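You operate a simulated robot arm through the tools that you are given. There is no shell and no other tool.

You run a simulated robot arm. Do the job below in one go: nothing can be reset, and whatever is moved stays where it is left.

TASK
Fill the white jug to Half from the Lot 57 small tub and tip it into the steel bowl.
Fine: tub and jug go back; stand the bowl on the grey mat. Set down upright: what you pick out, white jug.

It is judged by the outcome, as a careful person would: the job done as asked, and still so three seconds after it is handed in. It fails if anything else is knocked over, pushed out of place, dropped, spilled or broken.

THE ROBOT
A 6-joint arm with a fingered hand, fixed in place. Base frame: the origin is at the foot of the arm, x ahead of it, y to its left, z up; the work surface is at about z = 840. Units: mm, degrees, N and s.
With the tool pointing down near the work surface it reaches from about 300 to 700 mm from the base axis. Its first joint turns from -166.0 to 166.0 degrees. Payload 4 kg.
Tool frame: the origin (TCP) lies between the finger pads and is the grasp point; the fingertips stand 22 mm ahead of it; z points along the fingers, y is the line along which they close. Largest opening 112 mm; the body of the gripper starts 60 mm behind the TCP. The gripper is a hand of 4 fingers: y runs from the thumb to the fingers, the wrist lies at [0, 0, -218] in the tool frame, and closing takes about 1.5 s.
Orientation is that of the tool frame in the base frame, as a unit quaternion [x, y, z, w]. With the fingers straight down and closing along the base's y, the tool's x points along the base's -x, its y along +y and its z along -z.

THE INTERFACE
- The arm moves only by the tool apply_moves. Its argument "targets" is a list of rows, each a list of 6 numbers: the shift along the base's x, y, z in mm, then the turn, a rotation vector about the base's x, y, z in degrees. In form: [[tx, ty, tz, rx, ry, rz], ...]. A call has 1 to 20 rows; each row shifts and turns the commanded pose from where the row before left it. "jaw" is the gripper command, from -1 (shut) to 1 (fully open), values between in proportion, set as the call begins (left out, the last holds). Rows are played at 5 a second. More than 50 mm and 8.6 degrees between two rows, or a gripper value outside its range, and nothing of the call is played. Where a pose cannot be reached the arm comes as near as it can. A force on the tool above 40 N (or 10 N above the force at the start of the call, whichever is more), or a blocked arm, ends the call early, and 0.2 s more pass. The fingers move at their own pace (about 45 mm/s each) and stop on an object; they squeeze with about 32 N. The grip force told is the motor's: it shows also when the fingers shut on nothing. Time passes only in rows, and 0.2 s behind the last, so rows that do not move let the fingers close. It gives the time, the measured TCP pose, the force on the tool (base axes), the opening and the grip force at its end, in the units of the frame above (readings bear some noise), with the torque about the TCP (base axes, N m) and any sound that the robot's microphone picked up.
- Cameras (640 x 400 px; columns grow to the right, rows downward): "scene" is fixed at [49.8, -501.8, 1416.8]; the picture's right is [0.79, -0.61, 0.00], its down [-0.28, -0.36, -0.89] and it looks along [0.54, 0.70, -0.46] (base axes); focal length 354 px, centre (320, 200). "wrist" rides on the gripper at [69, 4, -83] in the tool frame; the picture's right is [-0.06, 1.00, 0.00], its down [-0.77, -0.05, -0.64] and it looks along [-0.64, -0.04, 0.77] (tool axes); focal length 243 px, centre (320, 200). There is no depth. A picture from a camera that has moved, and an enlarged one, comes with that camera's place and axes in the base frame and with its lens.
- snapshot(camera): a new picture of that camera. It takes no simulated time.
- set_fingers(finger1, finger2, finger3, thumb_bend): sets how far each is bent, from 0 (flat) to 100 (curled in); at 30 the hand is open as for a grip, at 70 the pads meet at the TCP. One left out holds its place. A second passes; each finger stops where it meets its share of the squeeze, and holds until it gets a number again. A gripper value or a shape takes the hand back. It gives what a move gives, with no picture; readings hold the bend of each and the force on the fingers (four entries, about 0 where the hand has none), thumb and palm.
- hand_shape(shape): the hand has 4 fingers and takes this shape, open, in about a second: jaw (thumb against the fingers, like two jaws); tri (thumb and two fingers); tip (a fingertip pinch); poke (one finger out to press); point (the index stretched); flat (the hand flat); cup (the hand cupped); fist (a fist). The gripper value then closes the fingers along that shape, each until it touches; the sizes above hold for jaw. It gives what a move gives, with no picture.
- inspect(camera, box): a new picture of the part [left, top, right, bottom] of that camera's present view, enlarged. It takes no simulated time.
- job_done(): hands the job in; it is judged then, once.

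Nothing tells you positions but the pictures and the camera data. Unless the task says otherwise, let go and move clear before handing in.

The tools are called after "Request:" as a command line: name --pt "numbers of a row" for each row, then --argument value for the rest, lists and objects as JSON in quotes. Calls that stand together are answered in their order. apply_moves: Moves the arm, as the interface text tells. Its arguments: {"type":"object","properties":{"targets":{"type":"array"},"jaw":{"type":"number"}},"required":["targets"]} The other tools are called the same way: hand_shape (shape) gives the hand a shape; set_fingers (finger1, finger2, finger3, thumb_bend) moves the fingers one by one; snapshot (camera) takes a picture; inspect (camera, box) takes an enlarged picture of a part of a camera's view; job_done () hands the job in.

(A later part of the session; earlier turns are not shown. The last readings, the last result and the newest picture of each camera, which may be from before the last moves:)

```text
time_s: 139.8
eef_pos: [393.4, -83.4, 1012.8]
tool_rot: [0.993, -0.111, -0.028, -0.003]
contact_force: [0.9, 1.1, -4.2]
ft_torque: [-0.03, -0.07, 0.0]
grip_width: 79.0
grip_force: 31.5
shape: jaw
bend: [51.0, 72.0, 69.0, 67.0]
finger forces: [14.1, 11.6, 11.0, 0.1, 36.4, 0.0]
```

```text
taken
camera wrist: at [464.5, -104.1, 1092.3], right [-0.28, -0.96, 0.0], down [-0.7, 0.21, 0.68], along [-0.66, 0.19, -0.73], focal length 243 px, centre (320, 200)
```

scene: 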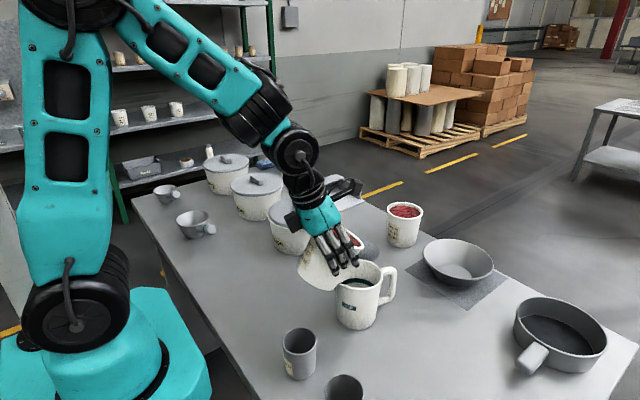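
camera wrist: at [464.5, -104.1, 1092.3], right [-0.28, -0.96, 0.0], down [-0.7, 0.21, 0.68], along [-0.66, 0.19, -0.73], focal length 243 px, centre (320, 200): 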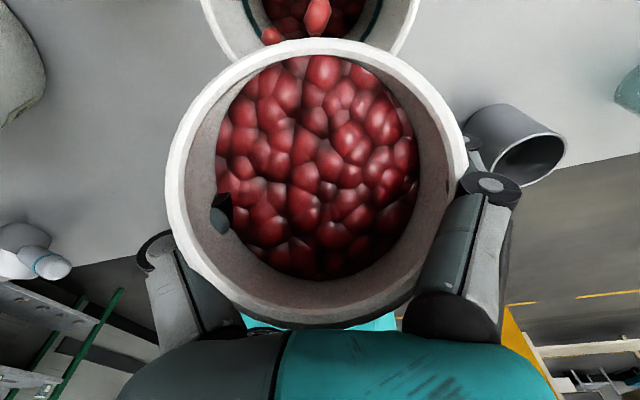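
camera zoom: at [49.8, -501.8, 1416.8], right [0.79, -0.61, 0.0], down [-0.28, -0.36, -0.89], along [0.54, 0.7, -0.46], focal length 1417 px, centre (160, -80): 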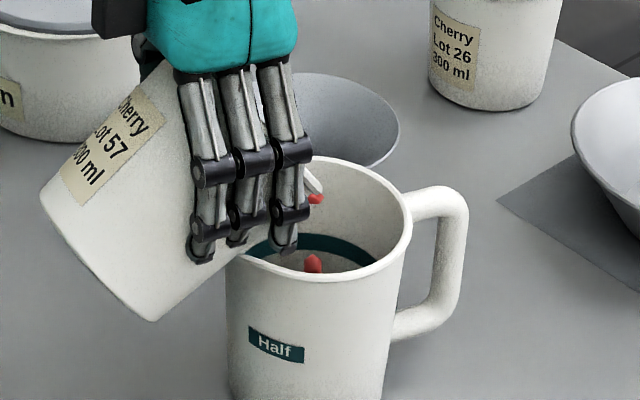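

Request:
apply_moves --pt "0.6 -0.1 -1 0.42 1.95 0" --pt "0.6 -0.1 -1 0.42 1.95 0" --pt "0 0 0 0 0 0" --pt "0 0 0 0 0 0" --pt "0.6 -0.1 -1 0.42 1.95 0" --pt "0 0 0 0 0 0" --pt "0 0 0 0 0 0" --pt "0 0 0 0 0 0"

Request:
inspect --camera "scene" --box '[310, 220, 410, 320]'

Request:
snapshot --camera "wrist"

```text
time_s: 141.6
eef_pos: [395.4, -84.2, 1010.7]
tool_rot: [0.991, -0.11, -0.08, -0.008]
contact_force: [0.0, -0.8, -3.4]
ft_torque: [-0.05, -0.03, 0.0]
grip_width: 79.1
grip_force: 31.9
shape: jaw
bend: [51.0, 72.0, 69.0, 67.0]
finger forces: [13.8, 11.5, 11.0, 0.1, 36.3, 0.0]
```

```text
4.00 times, centred on (360, 270) of scene
camera zoom: at [49.8, -501.8, 1416.8], right [0.79, -0.61, 0.0], down [-0.28, -0.36, -0.89], along [0.54, 0.7, -0.46], focal length 1417 px, centre (160, -80)
```

zoom: 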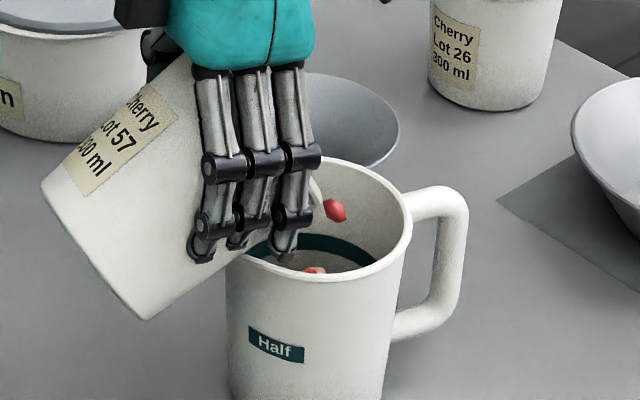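

```text
taken
camera wrist: at [474.8, -105.1, 1081.0], right [-0.28, -0.96, 0.01], down [-0.63, 0.19, 0.76], along [-0.73, 0.2, -0.65], focal length 243 px, centre (320, 200)
```

wrist: 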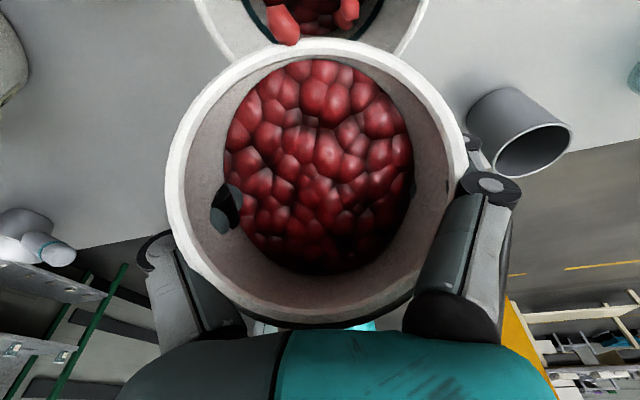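

Request:
apply_moves --pt "0 0 0 0 0 0" --pt "1 -0.2 -1 0.42 1.95 0" --pt "1 -0.2 -1 0.42 1.95 0" --pt "0 0 0 0 0 0" --pt "0 0 0 0 0 0" --pt "1 -0.2 -1 0.42 1.95 0" --pt "0 0 0 0 0 0" --pt "0 0 0 0 0 0" --pt "0 0 0 0 0 0"

Request:
inspect --camera "scene" --box '[310, 220, 410, 320]'

Request:
snapshot --camera "wrist"

```text
time_s: 143.6
eef_pos: [397.3, -84.3, 1005.9]
tool_rot: [0.985, -0.109, -0.132, -0.013]
contact_force: [0.1, 0.6, -2.5]
ft_torque: [-0.02, -0.06, 0.01]
grip_width: 79.0
grip_force: 31.6
shape: jaw
bend: [51.0, 72.0, 69.0, 67.0]
finger forces: [13.9, 11.6, 10.7, 0.0, 36.1, 0.0]
```

```text
4.00 times, centred on (360, 270) of scene
camera zoom: at [49.8, -501.8, 1416.8], right [0.79, -0.61, 0.0], down [-0.28, -0.36, -0.89], along [0.54, 0.7, -0.46], focal length 1417 px, centre (160, -80)
```

zoom: 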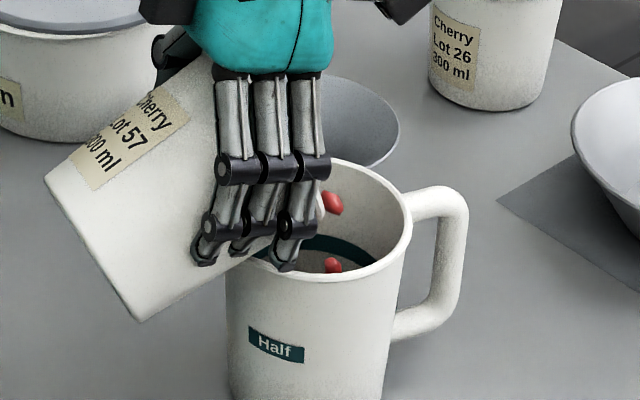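

```text
taken
camera wrist: at [484.0, -107.7, 1068.0], right [-0.28, -0.96, 0.02], down [-0.55, 0.18, 0.82], along [-0.79, 0.22, -0.57], focal length 243 px, centre (320, 200)
```

wrist: 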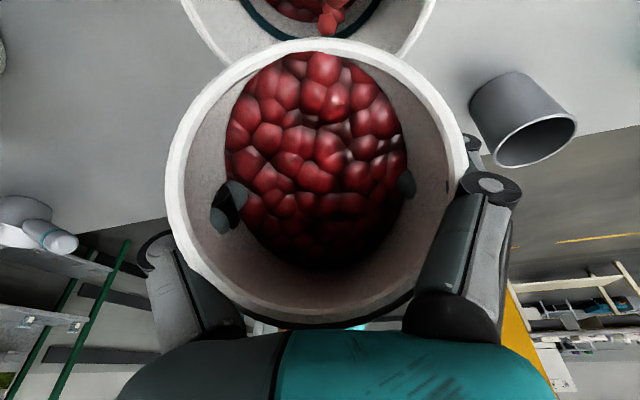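

Request:
apply_moves --pt "0 0 0 0 0 0" --pt "1.2 -0.2 -0.7 0.42 1.95 0" --pt "0 0 0 0 0 0" --pt "1.2 -0.2 -0.7 0.42 1.95 0" --pt "0 0 0 0 0 0" --pt "1.2 -0.2 -0.7 0.42 1.95 0" --pt "0 0 0 0 0 0" --pt "0 0 0 0 0 0" --pt "0 0 0 0 0 0"

Request:
inspect --camera "scene" --box '[310, 220, 410, 320]'

Request:
snapshot --camera "wrist"

```text
time_s: 145.6
eef_pos: [400.9, -84.6, 1006.1]
tool_rot: [0.977, -0.108, -0.181, -0.018]
contact_force: [0.7, 0.4, -2.2]
ft_torque: [-0.02, -0.02, -0.02]
grip_width: 79.1
grip_force: 31.7
shape: jaw
bend: [51.0, 72.0, 69.0, 67.0]
finger forces: [13.8, 11.4, 10.7, 0.1, 36.1, 0.1]
```

```text
4.00 times, centred on (360, 270) of scene
camera zoom: at [49.8, -501.8, 1416.8], right [0.79, -0.61, 0.0], down [-0.28, -0.36, -0.89], along [0.54, 0.7, -0.46], focal length 1417 px, centre (160, -80)
```

zoom: 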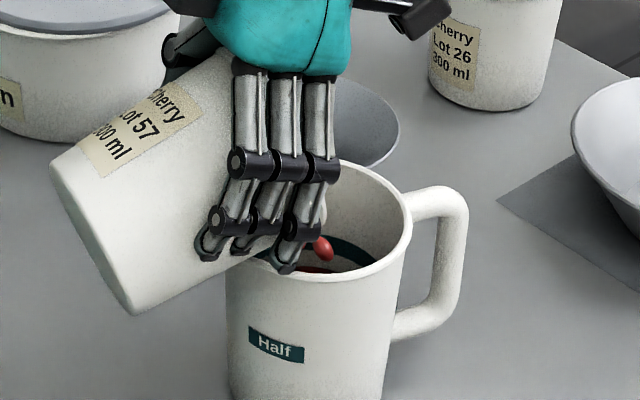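

```text
taken
camera wrist: at [493.2, -108.8, 1057.4], right [-0.28, -0.96, 0.03], down [-0.46, 0.16, 0.87], along [-0.84, 0.23, -0.48], focal length 243 px, centre (320, 200)
```

wrist: 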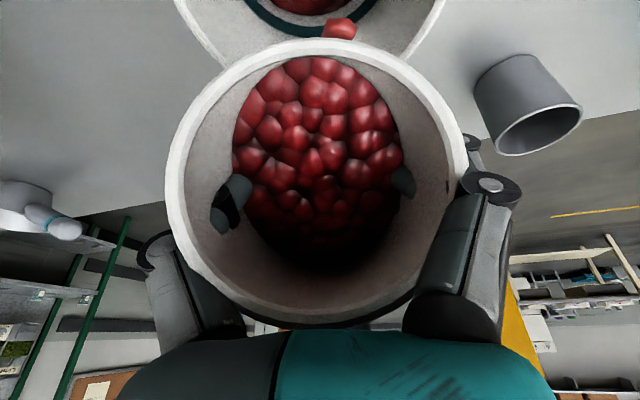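

Request:
inspect --camera "scene" --box '[355, 255, 395, 295]'

Request:
inspect --camera "wrist" --box '[220, 0, 420, 60]'

```text
10.00 times, centred on (375, 275) of scene
camera zoom: at [49.8, -501.8, 1416.8], right [0.79, -0.61, 0.0], down [-0.28, -0.36, -0.89], along [0.54, 0.7, -0.46], focal length 3542 px, centre (-230, -550)
```

zoom: 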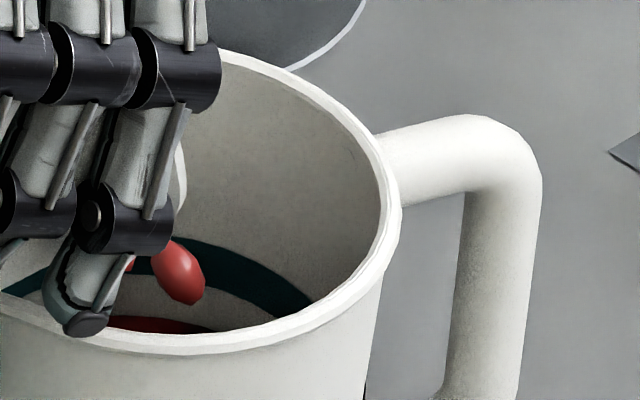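

```text
3.20 times, centred on (320, 30) of wrist
camera zoom: at [493.2, -108.8, 1057.4], right [-0.28, -0.96, 0.03], down [-0.46, 0.16, 0.87], along [-0.84, 0.23, -0.48], focal length 776 px, centre (320, 744)
```

zoom: 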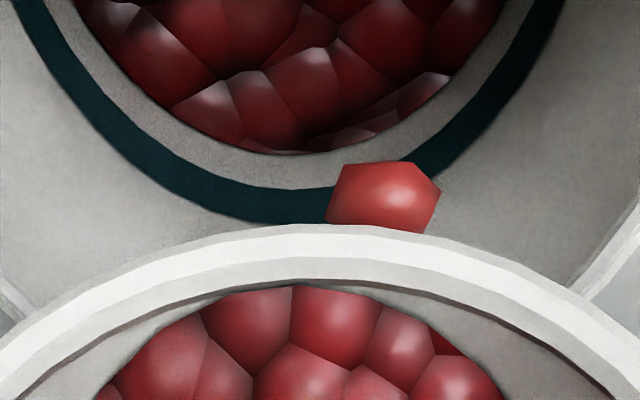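

The jug's level is about 5 mm below the ring's lower edge, so it needs roughly 50 ml more. I'll continue in small tilts with pauses.

Request:
apply_moves --pt "1.2 -0.2 0 0.42 1.95 0" --pt "0 0 0 0 0 0" --pt "0 0 0 0 0 0" --pt "1.2 -0.2 0 0.3 1.4 0" --pt "0 0 0 0 0 0" --pt "0 0 0 0 0 0" --pt "0 0 0 0 0 0" --pt "0 0 0 0 0 0"

Request:
inspect --camera "scene" --box '[345, 250, 395, 295]'

Request:
inspect --camera "wrist" --box '[200, 0, 440, 140]'

```text
time_s: 147.4
eef_pos: [403.9, -85.0, 1004.7]
tool_rot: [0.971, -0.107, -0.213, -0.021]
contact_force: [0.1, 0.0, -2.7]
ft_torque: [0.01, -0.03, 0.02]
grip_width: 79.1
grip_force: 32.1
shape: jaw
bend: [51.0, 72.0, 69.0, 67.0]
finger forces: [13.7, 11.6, 10.6, 0.1, 35.8, 0.0]
```

```text
8.89 times, centred on (370, 272) of scene
camera zoom: at [49.8, -501.8, 1416.8], right [0.79, -0.61, 0.0], down [-0.28, -0.36, -0.89], along [0.54, 0.7, -0.46], focal length 3149 px, centre (-124, -444)
```

zoom: 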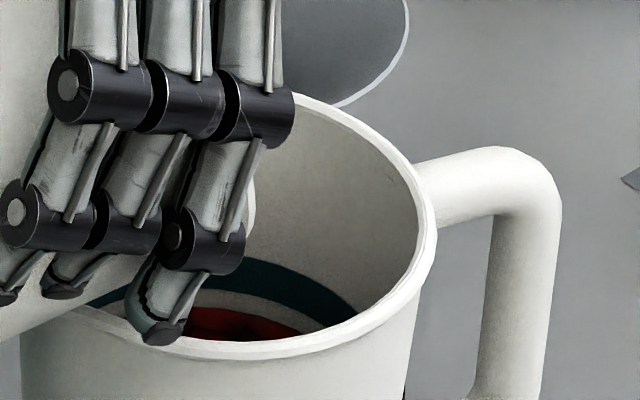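

```text
2.67 times, centred on (320, 70) of wrist
camera zoom: at [498.4, -110.7, 1052.0], right [-0.27, -0.96, 0.03], down [-0.41, 0.15, 0.9], along [-0.87, 0.23, -0.43], focal length 647 px, centre (320, 547)
```

zoom: 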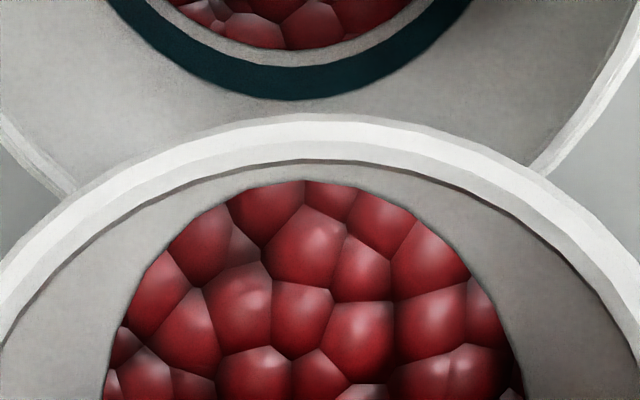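

Request:
apply_moves --pt "1.2 -0.2 0 0.42 1.95 0" --pt "0 0 0 0 0 0" --pt "0 0 0 0 0 0" --pt "0.8 -0.2 0 0.3 1.4 0" --pt "0 0 0 0 0 0" --pt "0 0 0 0 0 0" --pt "0 0 0 0 0 0" --pt "0 0 0 0 0 0"

Request:
inspect --camera "scene" --box '[345, 250, 395, 295]'

Request:
inspect --camera "wrist" --box '[200, 0, 440, 140]'

```text
time_s: 149.2
eef_pos: [406.5, -85.0, 1006.4]
tool_rot: [0.964, -0.108, -0.24, -0.025]
contact_force: [0.3, 0.6, -1.5]
ft_torque: [-0.03, -0.07, -0.03]
grip_width: 79.3
grip_force: 32.1
shape: jaw
bend: [51.0, 72.0, 69.0, 67.0]
finger forces: [13.9, 11.5, 10.6, 0.0, 35.8, 0.1]
```

```text
8.89 times, centred on (370, 272) of scene
camera zoom: at [49.8, -501.8, 1416.8], right [0.79, -0.61, 0.0], down [-0.28, -0.36, -0.89], along [0.54, 0.7, -0.46], focal length 3149 px, centre (-124, -444)
```

zoom: 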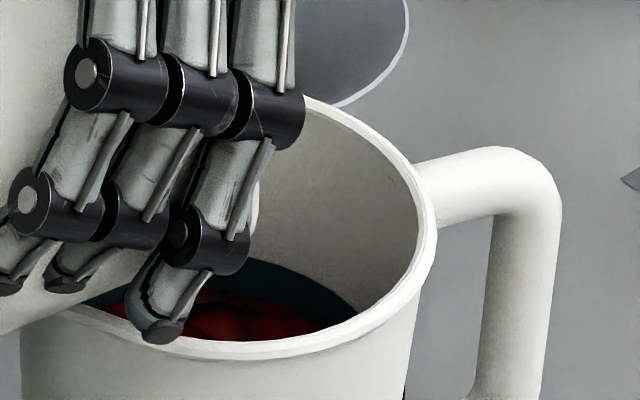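

```text
2.67 times, centred on (320, 70) of wrist
camera zoom: at [502.6, -111.4, 1046.8], right [-0.27, -0.96, 0.03], down [-0.35, 0.13, 0.93], along [-0.89, 0.24, -0.38], focal length 647 px, centre (320, 547)
```

zoom: 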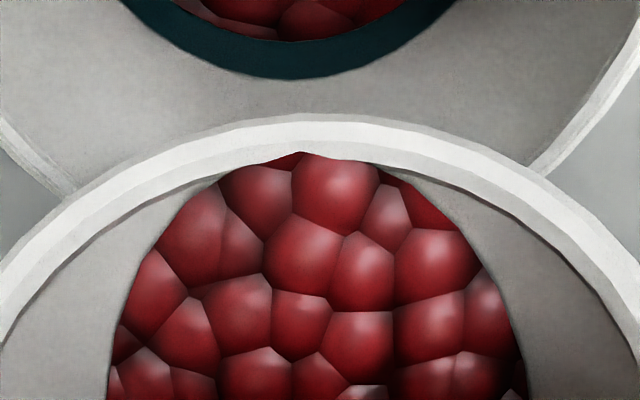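

The level has just reached the ring's lower edge. I'll add a small nudge more to bring it to about the middle of the mark.

Request:
apply_moves --pt "0.4 -0.1 0 0.21 0.98 0" --pt "0 0 0 0 0 0" --pt "0 0 0 0 0 0" --pt "0 0 0 0 0 0"

Request:
inspect --camera "scene" --box '[345, 250, 395, 295]'

Request:
inspect --camera "wrist" --box '[200, 0, 440, 140]'

```text
time_s: 150.2
eef_pos: [406.0, -85.8, 1005.9]
tool_rot: [0.962, -0.107, -0.249, -0.026]
contact_force: [-0.2, -0.3, -2.1]
ft_torque: [-0.03, -0.03, -0.01]
grip_width: 79.3
grip_force: 32.0
shape: jaw
bend: [51.0, 72.0, 69.0, 67.0]
finger forces: [13.9, 11.5, 10.6, 0.1, 35.8, 0.0]
```

```text
8.89 times, centred on (370, 272) of scene
camera zoom: at [49.8, -501.8, 1416.8], right [0.79, -0.61, 0.0], down [-0.28, -0.36, -0.89], along [0.54, 0.7, -0.46], focal length 3149 px, centre (-124, -444)
```

zoom: 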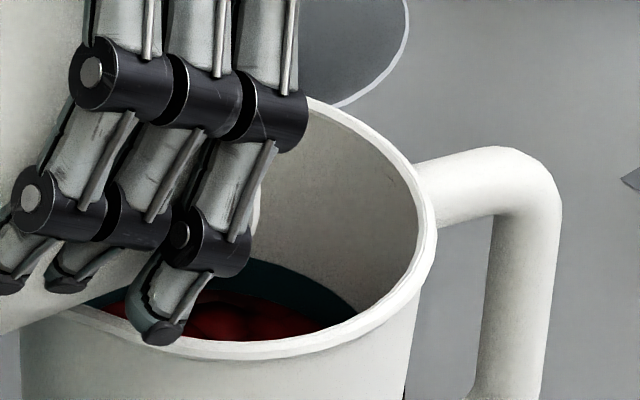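

```text
2.67 times, centred on (320, 70) of wrist
camera zoom: at [503.8, -111.6, 1044.8], right [-0.27, -0.96, 0.04], down [-0.34, 0.13, 0.93], along [-0.9, 0.24, -0.36], focal length 647 px, centre (320, 547)
```

zoom: 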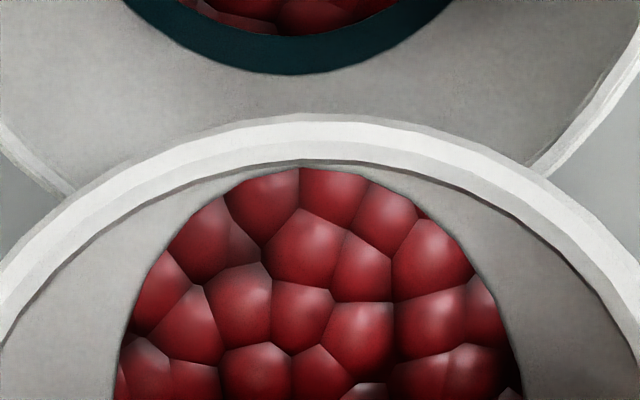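

Request:
apply_moves --pt "0.6 -0.1 0 0.3 1.4 0" --pt "0 0 0 0 0 0" --pt "0 0 0 0 0 0" --pt "0 0 0 0 0 0" --pt "0 0 0 0 0 0"

Request:
inspect --camera "scene" --box '[345, 250, 395, 295]'

Request:
inspect --camera "wrist" --box '[200, 0, 440, 140]'

```text
time_s: 151.4
eef_pos: [406.9, -86.7, 1005.2]
tool_rot: [0.959, -0.107, -0.26, -0.025]
contact_force: [0.6, 0.3, -1.2]
ft_torque: [-0.02, -0.06, 0.0]
grip_width: 79.1
grip_force: 32.0
shape: jaw
bend: [51.0, 72.0, 69.0, 67.0]
finger forces: [13.7, 11.5, 10.5, 0.0, 35.7, 0.0]
```

```text
8.89 times, centred on (370, 272) of scene
camera zoom: at [49.8, -501.8, 1416.8], right [0.79, -0.61, 0.0], down [-0.28, -0.36, -0.89], along [0.54, 0.7, -0.46], focal length 3149 px, centre (-124, -444)
```

zoom: 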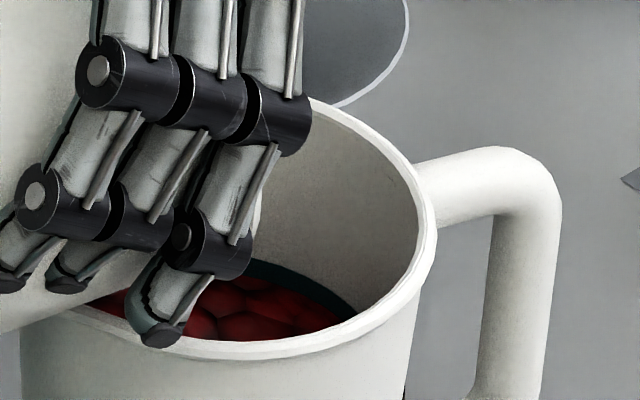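

```text
2.67 times, centred on (320, 70) of wrist
camera zoom: at [505.5, -111.6, 1041.6], right [-0.27, -0.96, 0.04], down [-0.31, 0.13, 0.94], along [-0.91, 0.24, -0.34], focal length 647 px, centre (320, 547)
```

zoom: 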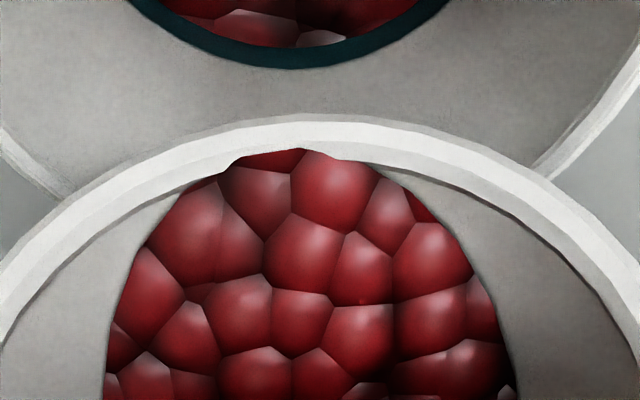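

The level is now about at the middle of the Half ring. I'll stop here and bring the tub smoothly back upright over the jug.

Request:
apply_moves --pt "-3.2 0.7 2 -1.05 -4.89 0" --pt "-3.2 0.7 2 -1.05 -4.89 0" --pt "-3.2 0.7 3 -1.05 -4.89 0" --pt "-3.2 0.7 3 -1.05 -4.89 0" --pt "-1 0.2 5 -1.05 -4.89 0" --pt "-1 0.2 5 -1.05 -4.89 0" --pt "-1 0.2 6 -1.05 -4.89 0" --pt "-1 0.2 6 -1.05 -4.89 0" --pt "1.7 -0.4 9 -1.05 -4.89 0" --pt "1.7 -0.4 9 -1.05 -4.89 0" --pt "1.7 -0.4 10 -1.05 -4.89 0" --pt "1.7 -0.4 10 -1.05 -4.89 0" --pt "8.5 -1.8 10 -1.05 -4.89 0" --pt "8.5 -1.8 8 -1.05 -4.89 0" --pt "8.5 -1.8 8 -1.05 -4.89 0" --pt "8.5 -1.8 6 -1.05 -4.89 0" --pt "0 0 0 0 0 0"

Request:
snapshot --camera "scene"

Request:
snapshot --camera "wrist"

Request:
inspect --camera "scene" --box '[325, 245, 405, 335]'

```text
time_s: 155.0
eef_pos: [430.7, -90.8, 1107.3]
tool_rot: [0.902, -0.101, 0.418, 0.043]
contact_force: [0.8, -0.5, -1.9]
ft_torque: [-0.01, 0.01, -0.01]
grip_width: 79.1
grip_force: 31.6
shape: jaw
bend: [51.0, 72.0, 69.0, 67.0]
finger forces: [13.5, 11.3, 10.2, 0.0, 35.3, 0.1]
```

```text
taken
```

scene: 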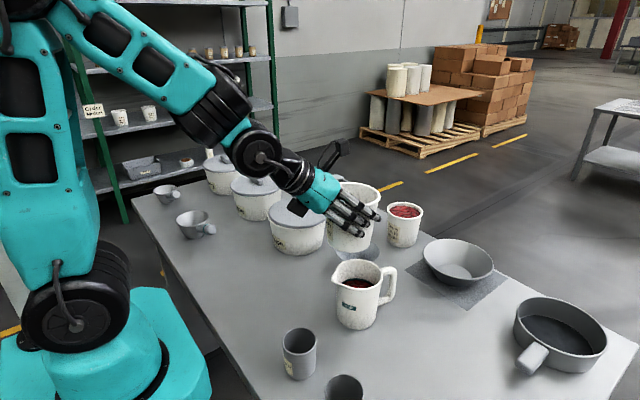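

```text
taken
camera wrist: at [412.5, -92.4, 1214.7], right [-0.26, -0.96, -0.06], down [-0.95, 0.26, -0.17], along [0.18, 0.01, -0.98], focal length 243 px, centre (320, 200)
```

wrist: 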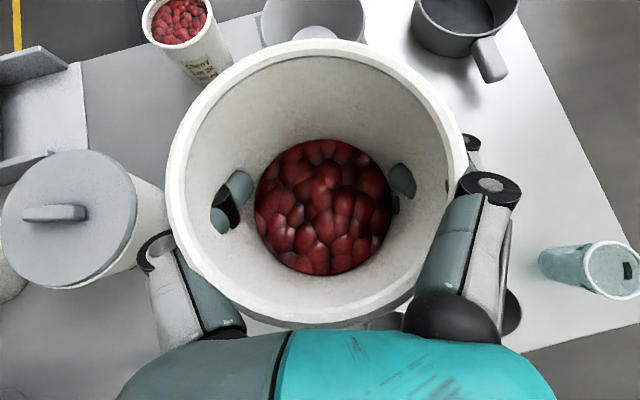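

```text
4.44 times, centred on (365, 290) of scene
camera zoom: at [49.8, -501.8, 1416.8], right [0.79, -0.61, 0.0], down [-0.28, -0.36, -0.89], along [0.54, 0.7, -0.46], focal length 1574 px, centre (120, -200)
```

zoom: 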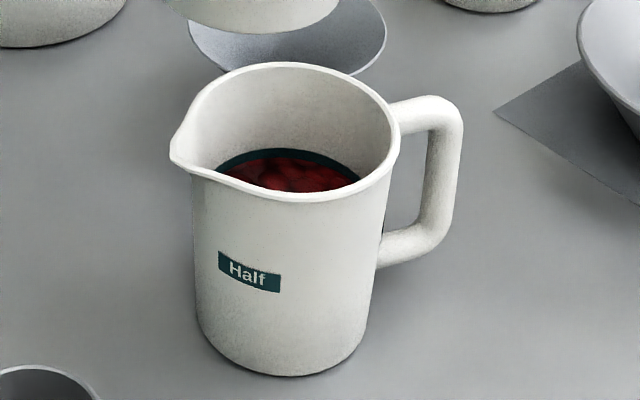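

Request:
inspect --camera "scene" --box '[345, 262, 385, 292]'

```text
13.33 times, centred on (365, 277) of scene
camera zoom: at [49.8, -501.8, 1416.8], right [0.79, -0.61, 0.0], down [-0.28, -0.36, -0.89], along [0.54, 0.7, -0.46], focal length 4723 px, centre (-280, -827)
```

zoom: 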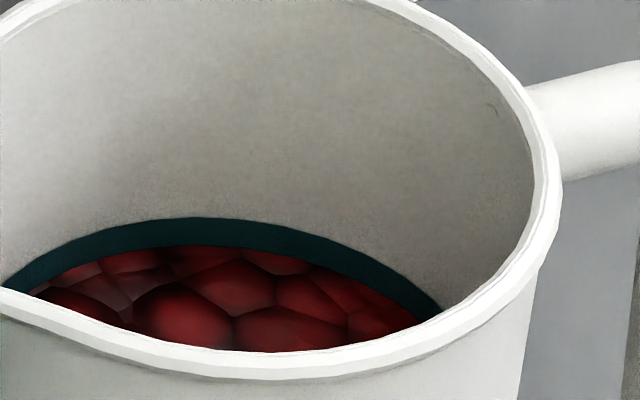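

The level sits at about mid-ring, nothing is spilled and the tub is upright. Now I'll carry the tub back to its place along the same high route.

Request:
apply_moves --pt "18 15 0 0 0 1.456" --pt "18 15 0 0 0 1.456" --pt "18 15 0 0 0 1.456" --pt "18 15 0 0 0 1.456" --pt "18 15 0 0 0 1.456" --pt "18 15 0 0 0 1.456" --pt "18 15 0 0 0 1.456" --pt "18 15 0 0 0 1.456" --pt "18 15 0 0 0 1.456" --pt "18 15 0 0 0 1.456" --pt "18 15 0 0 0 1.456" --pt "18 15 0 0 0 1.456" --pt "18 15 0 0 0 1.456" --pt "18 15 0 0 0 1.456" --pt "18 15 0 0 0 1.456" --pt "18 15 0 0 0 1.456" --pt "18 15 0 0 0 1.456" --pt "18 14 0 0 0 1.456" --pt "0 0 0 0 0 0"

Request:
snapshot --camera "wrist"

Request:
snapshot --camera "scene"

```text
time_s: 159.0
eef_pos: [756.9, 178.7, 1107.8]
tool_rot: [0.901, 0.107, 0.417, -0.053]
contact_force: [0.6, -0.7, -1.2]
ft_torque: [-0.02, -0.03, 0.0]
grip_width: 79.1
grip_force: 32.2
shape: jaw
bend: [51.0, 72.0, 70.0, 67.0]
finger forces: [13.4, 11.3, 10.1, 0.0, 35.0, 0.0]
```

```text
taken
camera wrist: at [739.9, 170.2, 1213.8], right [0.2, -0.98, -0.06], down [-0.97, -0.19, -0.17], along [0.15, 0.09, -0.98], focal length 243 px, centre (320, 200)
```

wrist: 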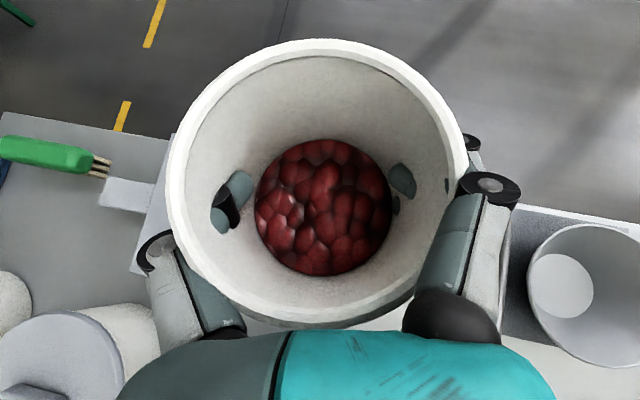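

```text
taken
```

scene: 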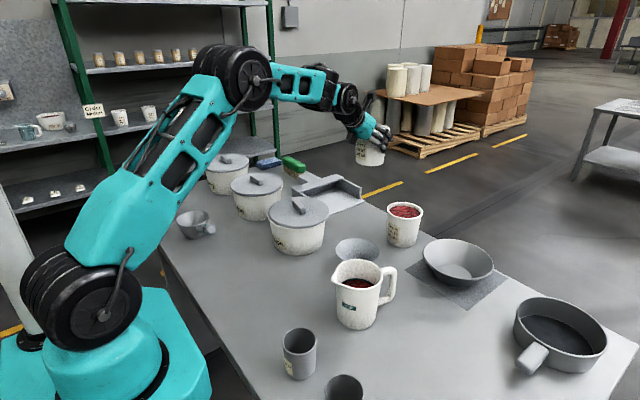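

Request:
apply_moves --pt "0 0 -30 0 0 0" --pt "0 0 -30 0 0 0" --pt "0 0 -30 0 0 0" --pt "0 0 -30 0 0 0" --pt "0 0 -20 0 0 0" --pt "0 0 0 0 0 0"

Request:
apply_moves --pt "0 0 0 0 0 0"

Request:
apply_moves --pt "0 0 0 0 0 0"

Request:
inspect --camera "scene" --box '[300, 110, 460, 260]'

```text
time_s: 160.4
eef_pos: [756.0, 177.3, 966.6]
tool_rot: [0.901, 0.108, 0.416, -0.054]
contact_force: [0.2, -0.6, -1.1]
ft_torque: [0.0, -0.02, 0.05]
grip_width: 79.2
grip_force: 32.2
shape: jaw
bend: [51.0, 72.0, 70.0, 67.0]
finger forces: [13.3, 11.3, 10.2, 0.1, 34.9, 0.0]
```

```text
time_s: 160.8
eef_pos: [755.8, 177.2, 966.4]
tool_rot: [0.901, 0.108, 0.416, -0.054]
contact_force: [-0.5, 0.0, -1.3]
ft_torque: [0.0, 0.02, 0.0]
grip_width: 79.0
grip_force: 31.6
shape: jaw
bend: [51.0, 72.0, 70.0, 67.0]
finger forces: [13.3, 11.3, 10.2, 0.1, 34.9, 0.1]
```

```text
time_s: 161.2
eef_pos: [756.2, 177.4, 966.7]
tool_rot: [0.901, 0.108, 0.417, -0.054]
contact_force: [0.2, -0.5, -2.7]
ft_torque: [0.01, -0.01, -0.03]
grip_width: 79.0
grip_force: 32.0
shape: jaw
bend: [51.0, 72.0, 70.0, 67.0]
finger forces: [13.3, 11.3, 10.0, 0.0, 35.0, 0.1]
```

```text
2.67 times, centred on (380, 185) of scene
camera zoom: at [49.8, -501.8, 1416.8], right [0.79, -0.61, 0.0], down [-0.28, -0.36, -0.89], along [0.54, 0.7, -0.46], focal length 945 px, centre (160, 240)
```

zoom: 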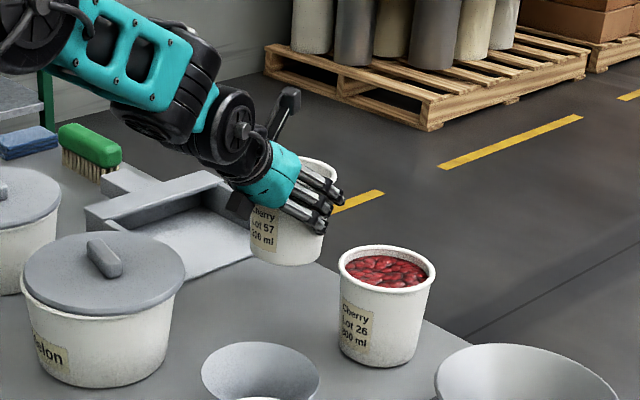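

Request:
apply_moves --pt "-0.7 0.6 -20 0 0 0" --pt "0 0 -20 0 0 0" --pt "0 0 -10 0 0 0" --pt "0 0 -4 0 0 0" --pt "0 0 0 0 0 0"

Request:
apply_moves --pt "0 0 -1.5 0 0 0" --pt "0 0 -1 0 0 0" --pt "0 0 0 0 0 0"

Request:
inspect --camera "scene" --box '[320, 140, 440, 260]'

```text
time_s: 162.4
eef_pos: [754.0, 179.5, 912.2]
tool_rot: [0.901, 0.107, 0.416, -0.053]
contact_force: [-0.1, 0.3, -1.6]
ft_torque: [-0.02, 0.0, 0.02]
grip_width: 78.9
grip_force: 32.0
shape: jaw
bend: [51.0, 72.0, 70.0, 67.0]
finger forces: [13.3, 11.2, 10.1, 0.0, 35.0, 0.0]
```

```text
time_s: 163.2
eef_pos: [755.4, 180.2, 911.5]
tool_rot: [0.901, 0.107, 0.416, -0.053]
contact_force: [-0.4, -0.5, -1.6]
ft_torque: [0.01, 0.02, 0.01]
grip_width: 79.2
grip_force: 32.1
shape: jaw
bend: [51.0, 72.0, 70.0, 67.0]
finger forces: [13.4, 11.3, 10.2, 0.0, 34.9, 0.1]
```

```text
3.33 times, centred on (380, 200) of scene
camera zoom: at [49.8, -501.8, 1416.8], right [0.79, -0.61, 0.0], down [-0.28, -0.36, -0.89], along [0.54, 0.7, -0.46], focal length 1181 px, centre (120, 200)
```

zoom: 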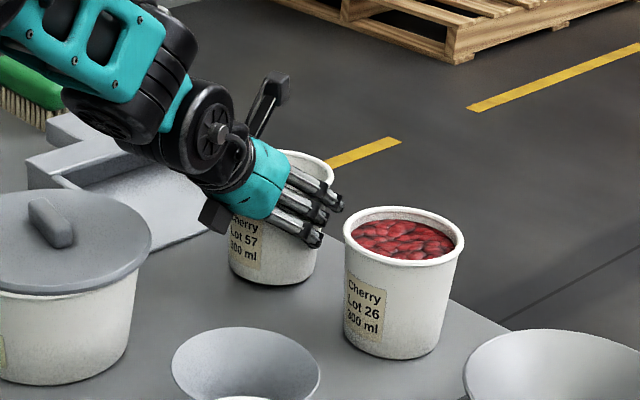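

Request:
apply_moves --pt "0 -0.8 -1 0 0 0" --pt "0 0 -1 0 0 0" --pt "0 0 0 0 0 0"

```text
time_s: 164.0
eef_pos: [754.9, 178.3, 909.5]
tool_rot: [0.901, 0.107, 0.417, -0.054]
contact_force: [-2.2, -0.1, 4.6]
ft_torque: [0.01, -0.11, 0.01]
grip_width: 78.9
grip_force: 31.9
shape: jaw
bend: [51.0, 72.0, 70.0, 67.0]
finger forces: [13.9, 11.4, 10.3, 0.1, 34.7, 0.1]
```

The tub is seated back in its spot. I'll release and retreat along the tool axis.

Request:
apply_moves --pt "0 0 0 0 0 0" --pt "0 0 0 0 0 0" --pt "0 0 0 0 0 0" --pt "0 0 0 0 0 0" --pt "0 0 0 0 0 0" --pt "0 0 0 0 0 0" --jaw 1

Request:
snapshot --camera "wrist"

Request:
inspect --camera "scene" --box '[320, 140, 440, 260]'

```text
time_s: 165.4
eef_pos: [754.8, 178.5, 909.0]
tool_rot: [0.902, 0.107, 0.416, -0.053]
contact_force: [0.4, 0.4, -0.9]
ft_torque: [0.02, 0.0, -0.02]
grip_width: 111.8
grip_force: 0.1
shape: jaw
bend: [30.0, 30.0, 30.0, 30.0]
finger forces: [0.4, 0.1, 0.0, 0.0, 0.0, 0.0]
```

```text
taken
camera wrist: at [738.1, 169.3, 1015.2], right [0.2, -0.98, -0.06], down [-0.97, -0.19, -0.17], along [0.15, 0.09, -0.98], focal length 243 px, centre (320, 200)
```

wrist: 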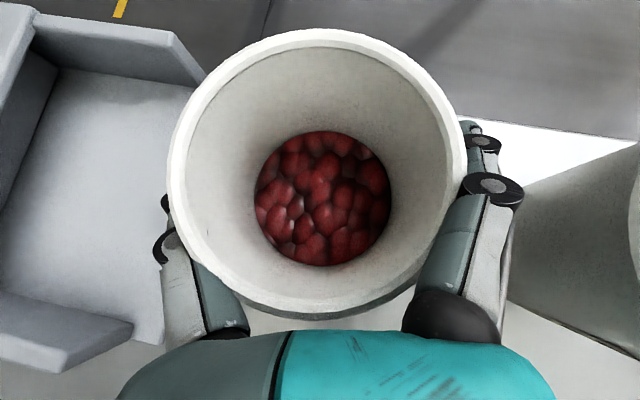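

```text
3.33 times, centred on (380, 200) of scene
camera zoom: at [49.8, -501.8, 1416.8], right [0.79, -0.61, 0.0], down [-0.28, -0.36, -0.89], along [0.54, 0.7, -0.46], focal length 1181 px, centre (120, 200)
```

zoom: 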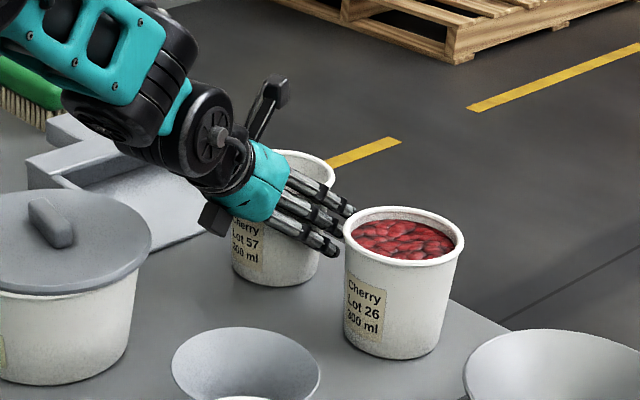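

Request:
apply_moves --pt "-3.7 -0.9 3.2 0 0 0" --pt "-7.4 -1.9 6.4 0 0 0" --pt "-7.4 -1.9 6.4 0 0 0" --pt "-14.8 -3.7 12.9 0 0 0" --pt "-14.8 -3.7 12.9 0 0 0" --pt "-14.8 -3.7 12.9 0 0 0" --pt "-14.8 -3.7 12.9 0 0 0" --pt "0 0 30 0 0 0" --pt "0 0 30 0 0 0" --pt "0 0 0 0 0 0"

Request:
snapshot --camera "wrist"

Request:
inspect --camera "scene" --box '[320, 140, 440, 260]'

```text
time_s: 167.6
eef_pos: [678.6, 159.0, 1038.0]
tool_rot: [0.901, 0.107, 0.416, -0.053]
contact_force: [0.9, 0.2, -0.8]
ft_torque: [0.01, 0.0, 0.0]
grip_width: 111.9
grip_force: 0.0
shape: jaw
bend: [30.0, 30.0, 30.0, 30.0]
finger forces: [0.1, 0.0, 0.1, 0.1, 0.1, 0.0]
```

```text
taken
camera wrist: at [662.5, 150.1, 1144.5], right [0.2, -0.98, -0.06], down [-0.97, -0.19, -0.17], along [0.15, 0.09, -0.98], focal length 243 px, centre (320, 200)
```

wrist: 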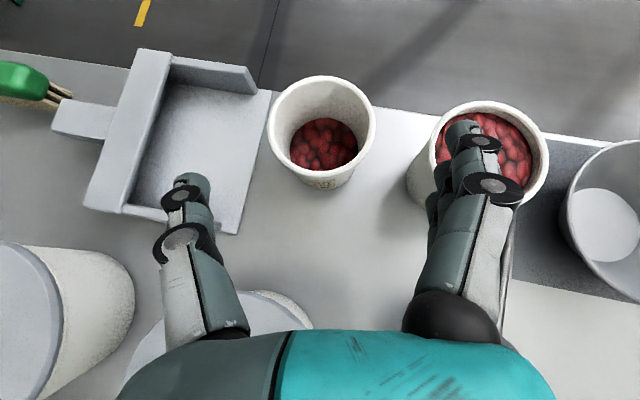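

```text
3.33 times, centred on (380, 200) of scene
camera zoom: at [49.8, -501.8, 1416.8], right [0.79, -0.61, 0.0], down [-0.28, -0.36, -0.89], along [0.54, 0.7, -0.46], focal length 1181 px, centre (120, 200)
```

zoom: 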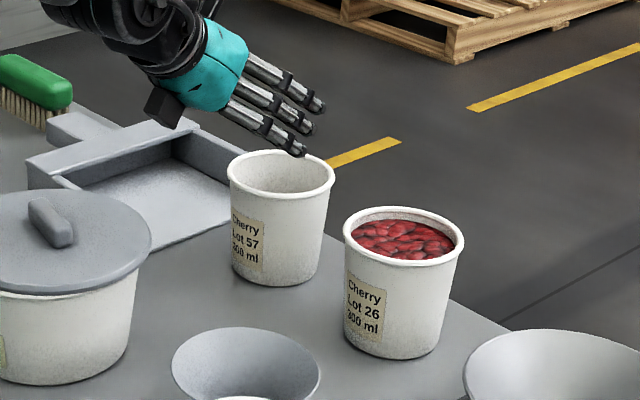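

Request:
inspect --camera "scene" --box '[330, 170, 450, 260]'

```text
4.44 times, centred on (390, 215) of scene
camera zoom: at [49.8, -501.8, 1416.8], right [0.79, -0.61, 0.0], down [-0.28, -0.36, -0.89], along [0.54, 0.7, -0.46], focal length 1574 px, centre (9, 133)
```

zoom: 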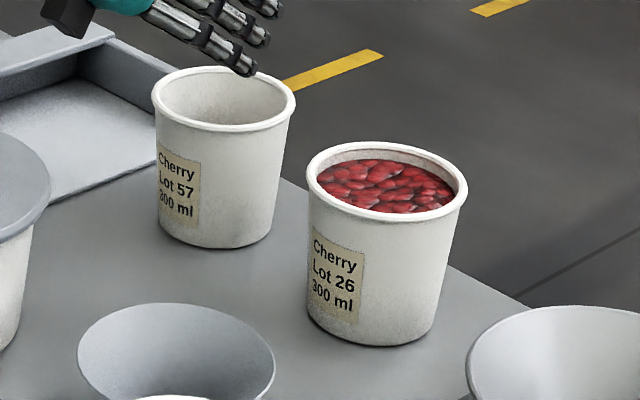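

The Lot 57 tub is back exactly where it was, upright. Now I'll return to the jug and re-grip it from above as before.

Request:
apply_moves --pt "0 0 25 0 0 0" --pt "0 0 25 0 0 0" --pt "-19.9 -23.3 0 -1.64 6.96 0" --pt "-19.9 -23.3 0 -1.64 6.96 0" --pt "-19.9 -23.3 0 -1.64 6.96 0" --pt "-19.9 -23.3 0 -1.64 6.96 0" --pt "-19.9 -23.3 0 -1.64 6.96 0" --pt "-19.9 -23.3 0 -1.64 6.96 0" --pt "-19.9 -23.3 0 -1.64 6.96 0" --pt "-19.9 -23.3 0 0 0 -6.1" --pt "-19.9 -23.3 0 0 0 -6.1" --pt "-19.9 -23.3 0 0 0 -6.1" --pt "-19.9 -23.3 0 0 0 -6.1" --pt "0 0 0 0 0 0" --pt "0 0 0 0 0 0"

Request:
snapshot --camera "wrist"

Request:
snapshot --camera "scene"

```text
time_s: 170.8
eef_pos: [455.9, -97.5, 1088.5]
tool_rot: [0.995, -0.097, -0.003, -0.007]
contact_force: [0.2, 0.1, -0.8]
ft_torque: [0.0, 0.01, 0.02]
grip_width: 112.0
grip_force: 0.1
shape: jaw
bend: [30.0, 30.0, 30.0, 30.0]
finger forces: [0.1, 0.0, 0.1, 0.0, 0.0, 0.0]
```

```text
taken
camera wrist: at [524.6, -115.7, 1170.2], right [-0.26, -0.97, -0.01], down [-0.74, 0.19, 0.65], along [-0.62, 0.17, -0.76], focal length 243 px, centre (320, 200)
```

wrist: 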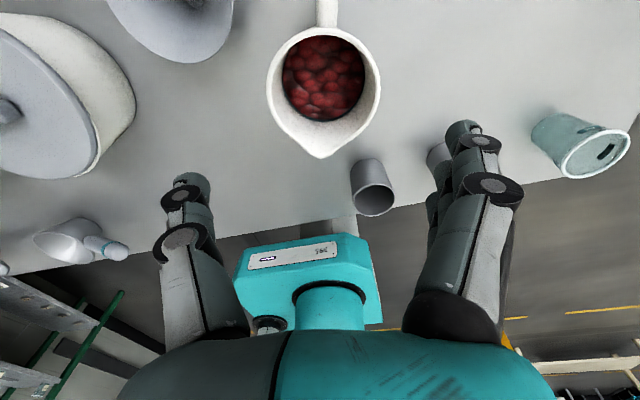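

```text
taken
```

scene: 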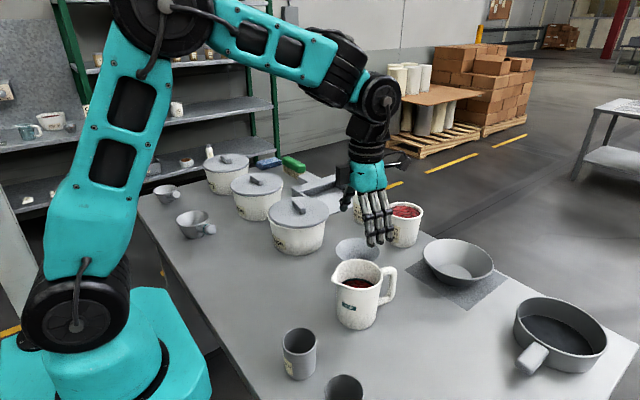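

Request:
inspect --camera "wrist" --box '[240, 0, 400, 170]'

```text
2.35 times, centred on (320, 85) of wrist
camera zoom: at [524.6, -115.7, 1170.2], right [-0.26, -0.97, -0.01], down [-0.74, 0.19, 0.65], along [-0.62, 0.17, -0.76], focal length 571 px, centre (320, 471)
```

zoom: 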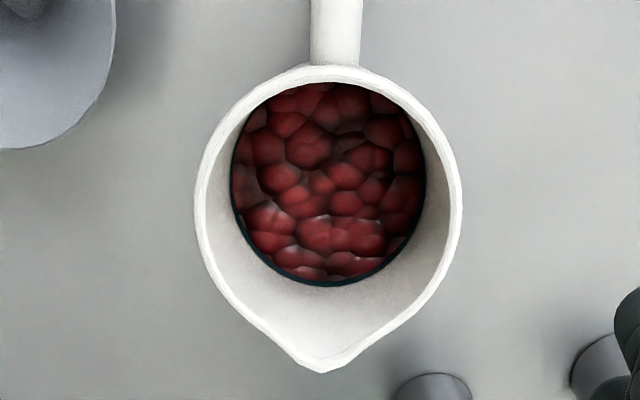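

Request:
apply_moves --pt "5 -1.8 -20 0 0 0" --pt "4 -1.5 -30 0 0 0" --pt "0 0 -30 0 0 0" --pt "0 0 -18 0 0 0" --pt "0 0 0 0 0 0"

Request:
inspect --camera "wrist" --box '[160, 40, 480, 260]'

```text
time_s: 172.0
eef_pos: [467.8, -102.2, 989.3]
tool_rot: [0.995, -0.097, -0.004, -0.006]
contact_force: [-0.3, -0.2, -0.8]
ft_torque: [0.01, 0.01, 0.02]
grip_width: 111.8
grip_force: 0.0
shape: jaw
bend: [30.0, 30.0, 30.0, 30.0]
finger forces: [0.0, 0.1, 0.1, 0.1, 0.1, 0.0]
```

```text
1.82 times, centred on (320, 150) of wrist
camera zoom: at [535.4, -120.0, 1071.7], right [-0.26, -0.97, -0.01], down [-0.74, 0.19, 0.65], along [-0.62, 0.17, -0.76], focal length 441 px, centre (320, 291)
```

zoom: 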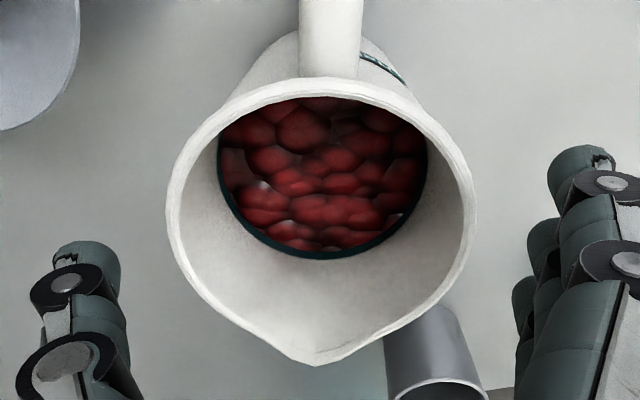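

Request:
apply_moves --pt "-5 1 0 0 0 0" --pt "0 0 0 0 0 0" --pt "0 0 0 0 0 0"

Request:
apply_moves --pt "0 0 0 0 0 0"

Request:
snapshot --camera "wrist"

Request:
inspect --camera "scene" --box '[310, 170, 430, 340]'

```text
time_s: 172.8
eef_pos: [462.1, -99.7, 990.0]
tool_rot: [0.995, -0.096, -0.003, -0.006]
contact_force: [0.1, 0.8, 0.6]
ft_torque: [0.02, 0.01, 0.03]
grip_width: 111.8
grip_force: 0.0
shape: jaw
bend: [30.0, 30.0, 30.0, 30.0]
finger forces: [0.1, 0.0, 0.0, 0.1, 0.0, 0.0]
```

```text
time_s: 173.2
eef_pos: [461.9, -101.1, 989.8]
tool_rot: [0.995, -0.097, -0.003, -0.007]
contact_force: [0.3, -0.3, 0.5]
ft_torque: [-0.02, -0.02, -0.04]
grip_width: 112.0
grip_force: 0.1
shape: jaw
bend: [30.0, 30.0, 30.0, 30.0]
finger forces: [0.1, 0.1, 0.0, 0.0, 0.0, 0.0]
```

```text
taken
camera wrist: at [530.1, -118.7, 1072.7], right [-0.26, -0.97, -0.01], down [-0.74, 0.19, 0.65], along [-0.62, 0.17, -0.76], focal length 243 px, centre (320, 200)
```

wrist: 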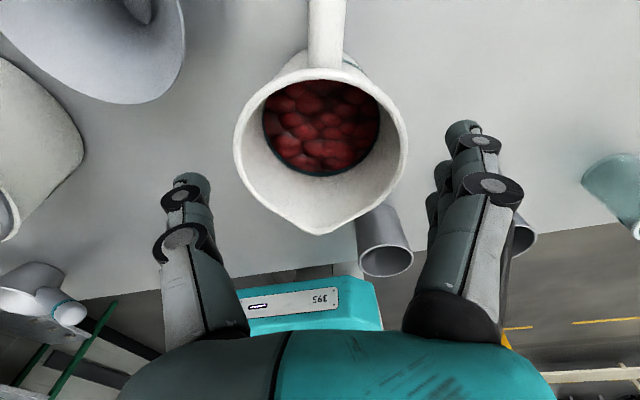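

```text
2.35 times, centred on (370, 255) of scene
camera zoom: at [49.8, -501.8, 1416.8], right [0.79, -0.61, 0.0], down [-0.28, -0.36, -0.89], along [0.54, 0.7, -0.46], focal length 834 px, centre (202, 71)
```

zoom: 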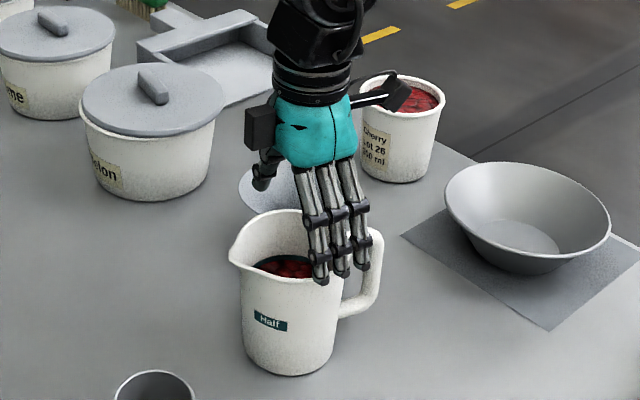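

The hand is aligned with the jug the same way as before. I'll descend to the same grip height and close.

Request:
apply_moves --pt "0 0 -20 0 0 0" --pt "0 0 -20 0 0 0" --pt "0 0 -10 0 0 0" --pt "0 0 -4 0 0 0" --pt "0 0 0 0 0 0"

Request:
snapshot --camera "wrist"

```text
time_s: 174.4
eef_pos: [460.8, -101.5, 936.0]
tool_rot: [0.995, -0.097, -0.004, -0.007]
contact_force: [-0.7, -1.1, 0.7]
ft_torque: [0.0, 0.03, -0.01]
grip_width: 112.0
grip_force: 0.1
shape: jaw
bend: [30.0, 30.0, 30.0, 30.0]
finger forces: [0.0, 0.1, 0.0, 0.0, 0.0, 0.0]
```

```text
taken
camera wrist: at [529.8, -119.6, 1018.0], right [-0.26, -0.97, -0.01], down [-0.74, 0.19, 0.65], along [-0.63, 0.17, -0.76], focal length 243 px, centre (320, 200)
```

wrist: 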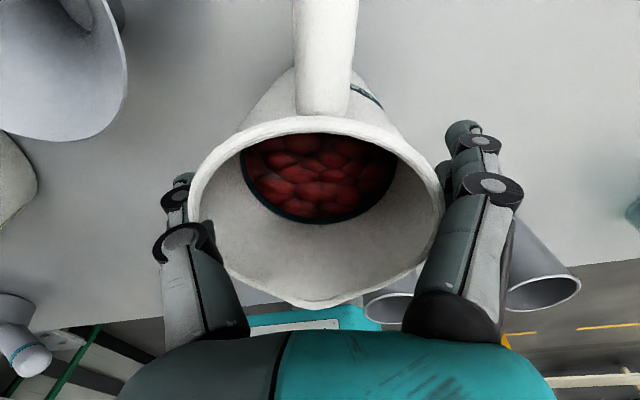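

Request:
apply_moves --pt "0 0 -2 0 0 0" --pt "0 0 -2 0 0 0" --pt "0 0 0 0 0 0"

Request:
apply_moves --pt "0 0 0 0 0 0" --pt "0 0 0 0 0 0" --pt "0 0 0 0 0 0" --pt "0 0 0 0 0 0" --pt "0 0 0 0 0 0" --pt "0 0 0 0 0 0" --pt "0 0 0 0 0 0" --jaw -1

Request:
inspect --camera "scene" --box '[310, 170, 430, 340]'

Request:
snapshot --camera "wrist"

```text
time_s: 175.2
eef_pos: [462.0, -99.3, 930.5]
tool_rot: [0.995, -0.096, -0.002, -0.007]
contact_force: [-1.1, 0.6, 1.7]
ft_torque: [-0.01, -0.02, -0.03]
grip_width: 112.0
grip_force: 0.0
shape: jaw
bend: [30.0, 30.0, 30.0, 30.0]
finger forces: [0.0, 0.6, 0.0, 0.0, 0.8, 0.1]
```

```text
time_s: 176.8
eef_pos: [462.0, -99.9, 930.8]
tool_rot: [0.995, -0.097, -0.003, -0.006]
contact_force: [-0.6, -1.2, 1.4]
ft_torque: [-0.23, 0.09, 0.01]
grip_width: 81.5
grip_force: 32.4
shape: jaw
bend: [72.0, 69.0, 72.0, 48.0]
finger forces: [10.6, 10.7, 10.4, 0.0, 30.7, 0.0]
```

```text
2.35 times, centred on (370, 255) of scene
camera zoom: at [49.8, -501.8, 1416.8], right [0.79, -0.61, 0.0], down [-0.28, -0.36, -0.89], along [0.54, 0.7, -0.46], focal length 834 px, centre (202, 71)
```

zoom: 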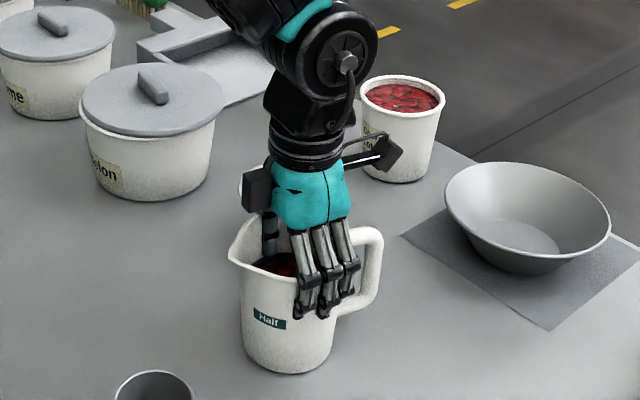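

```text
taken
camera wrist: at [529.9, -117.9, 1013.4], right [-0.26, -0.97, -0.01], down [-0.74, 0.19, 0.65], along [-0.62, 0.17, -0.76], focal length 243 px, centre (320, 200)
```

wrist: 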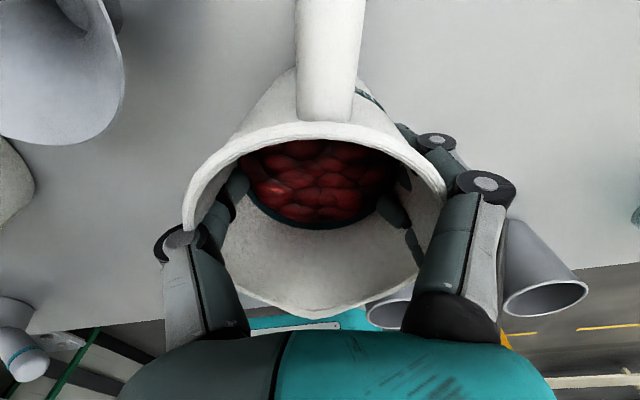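

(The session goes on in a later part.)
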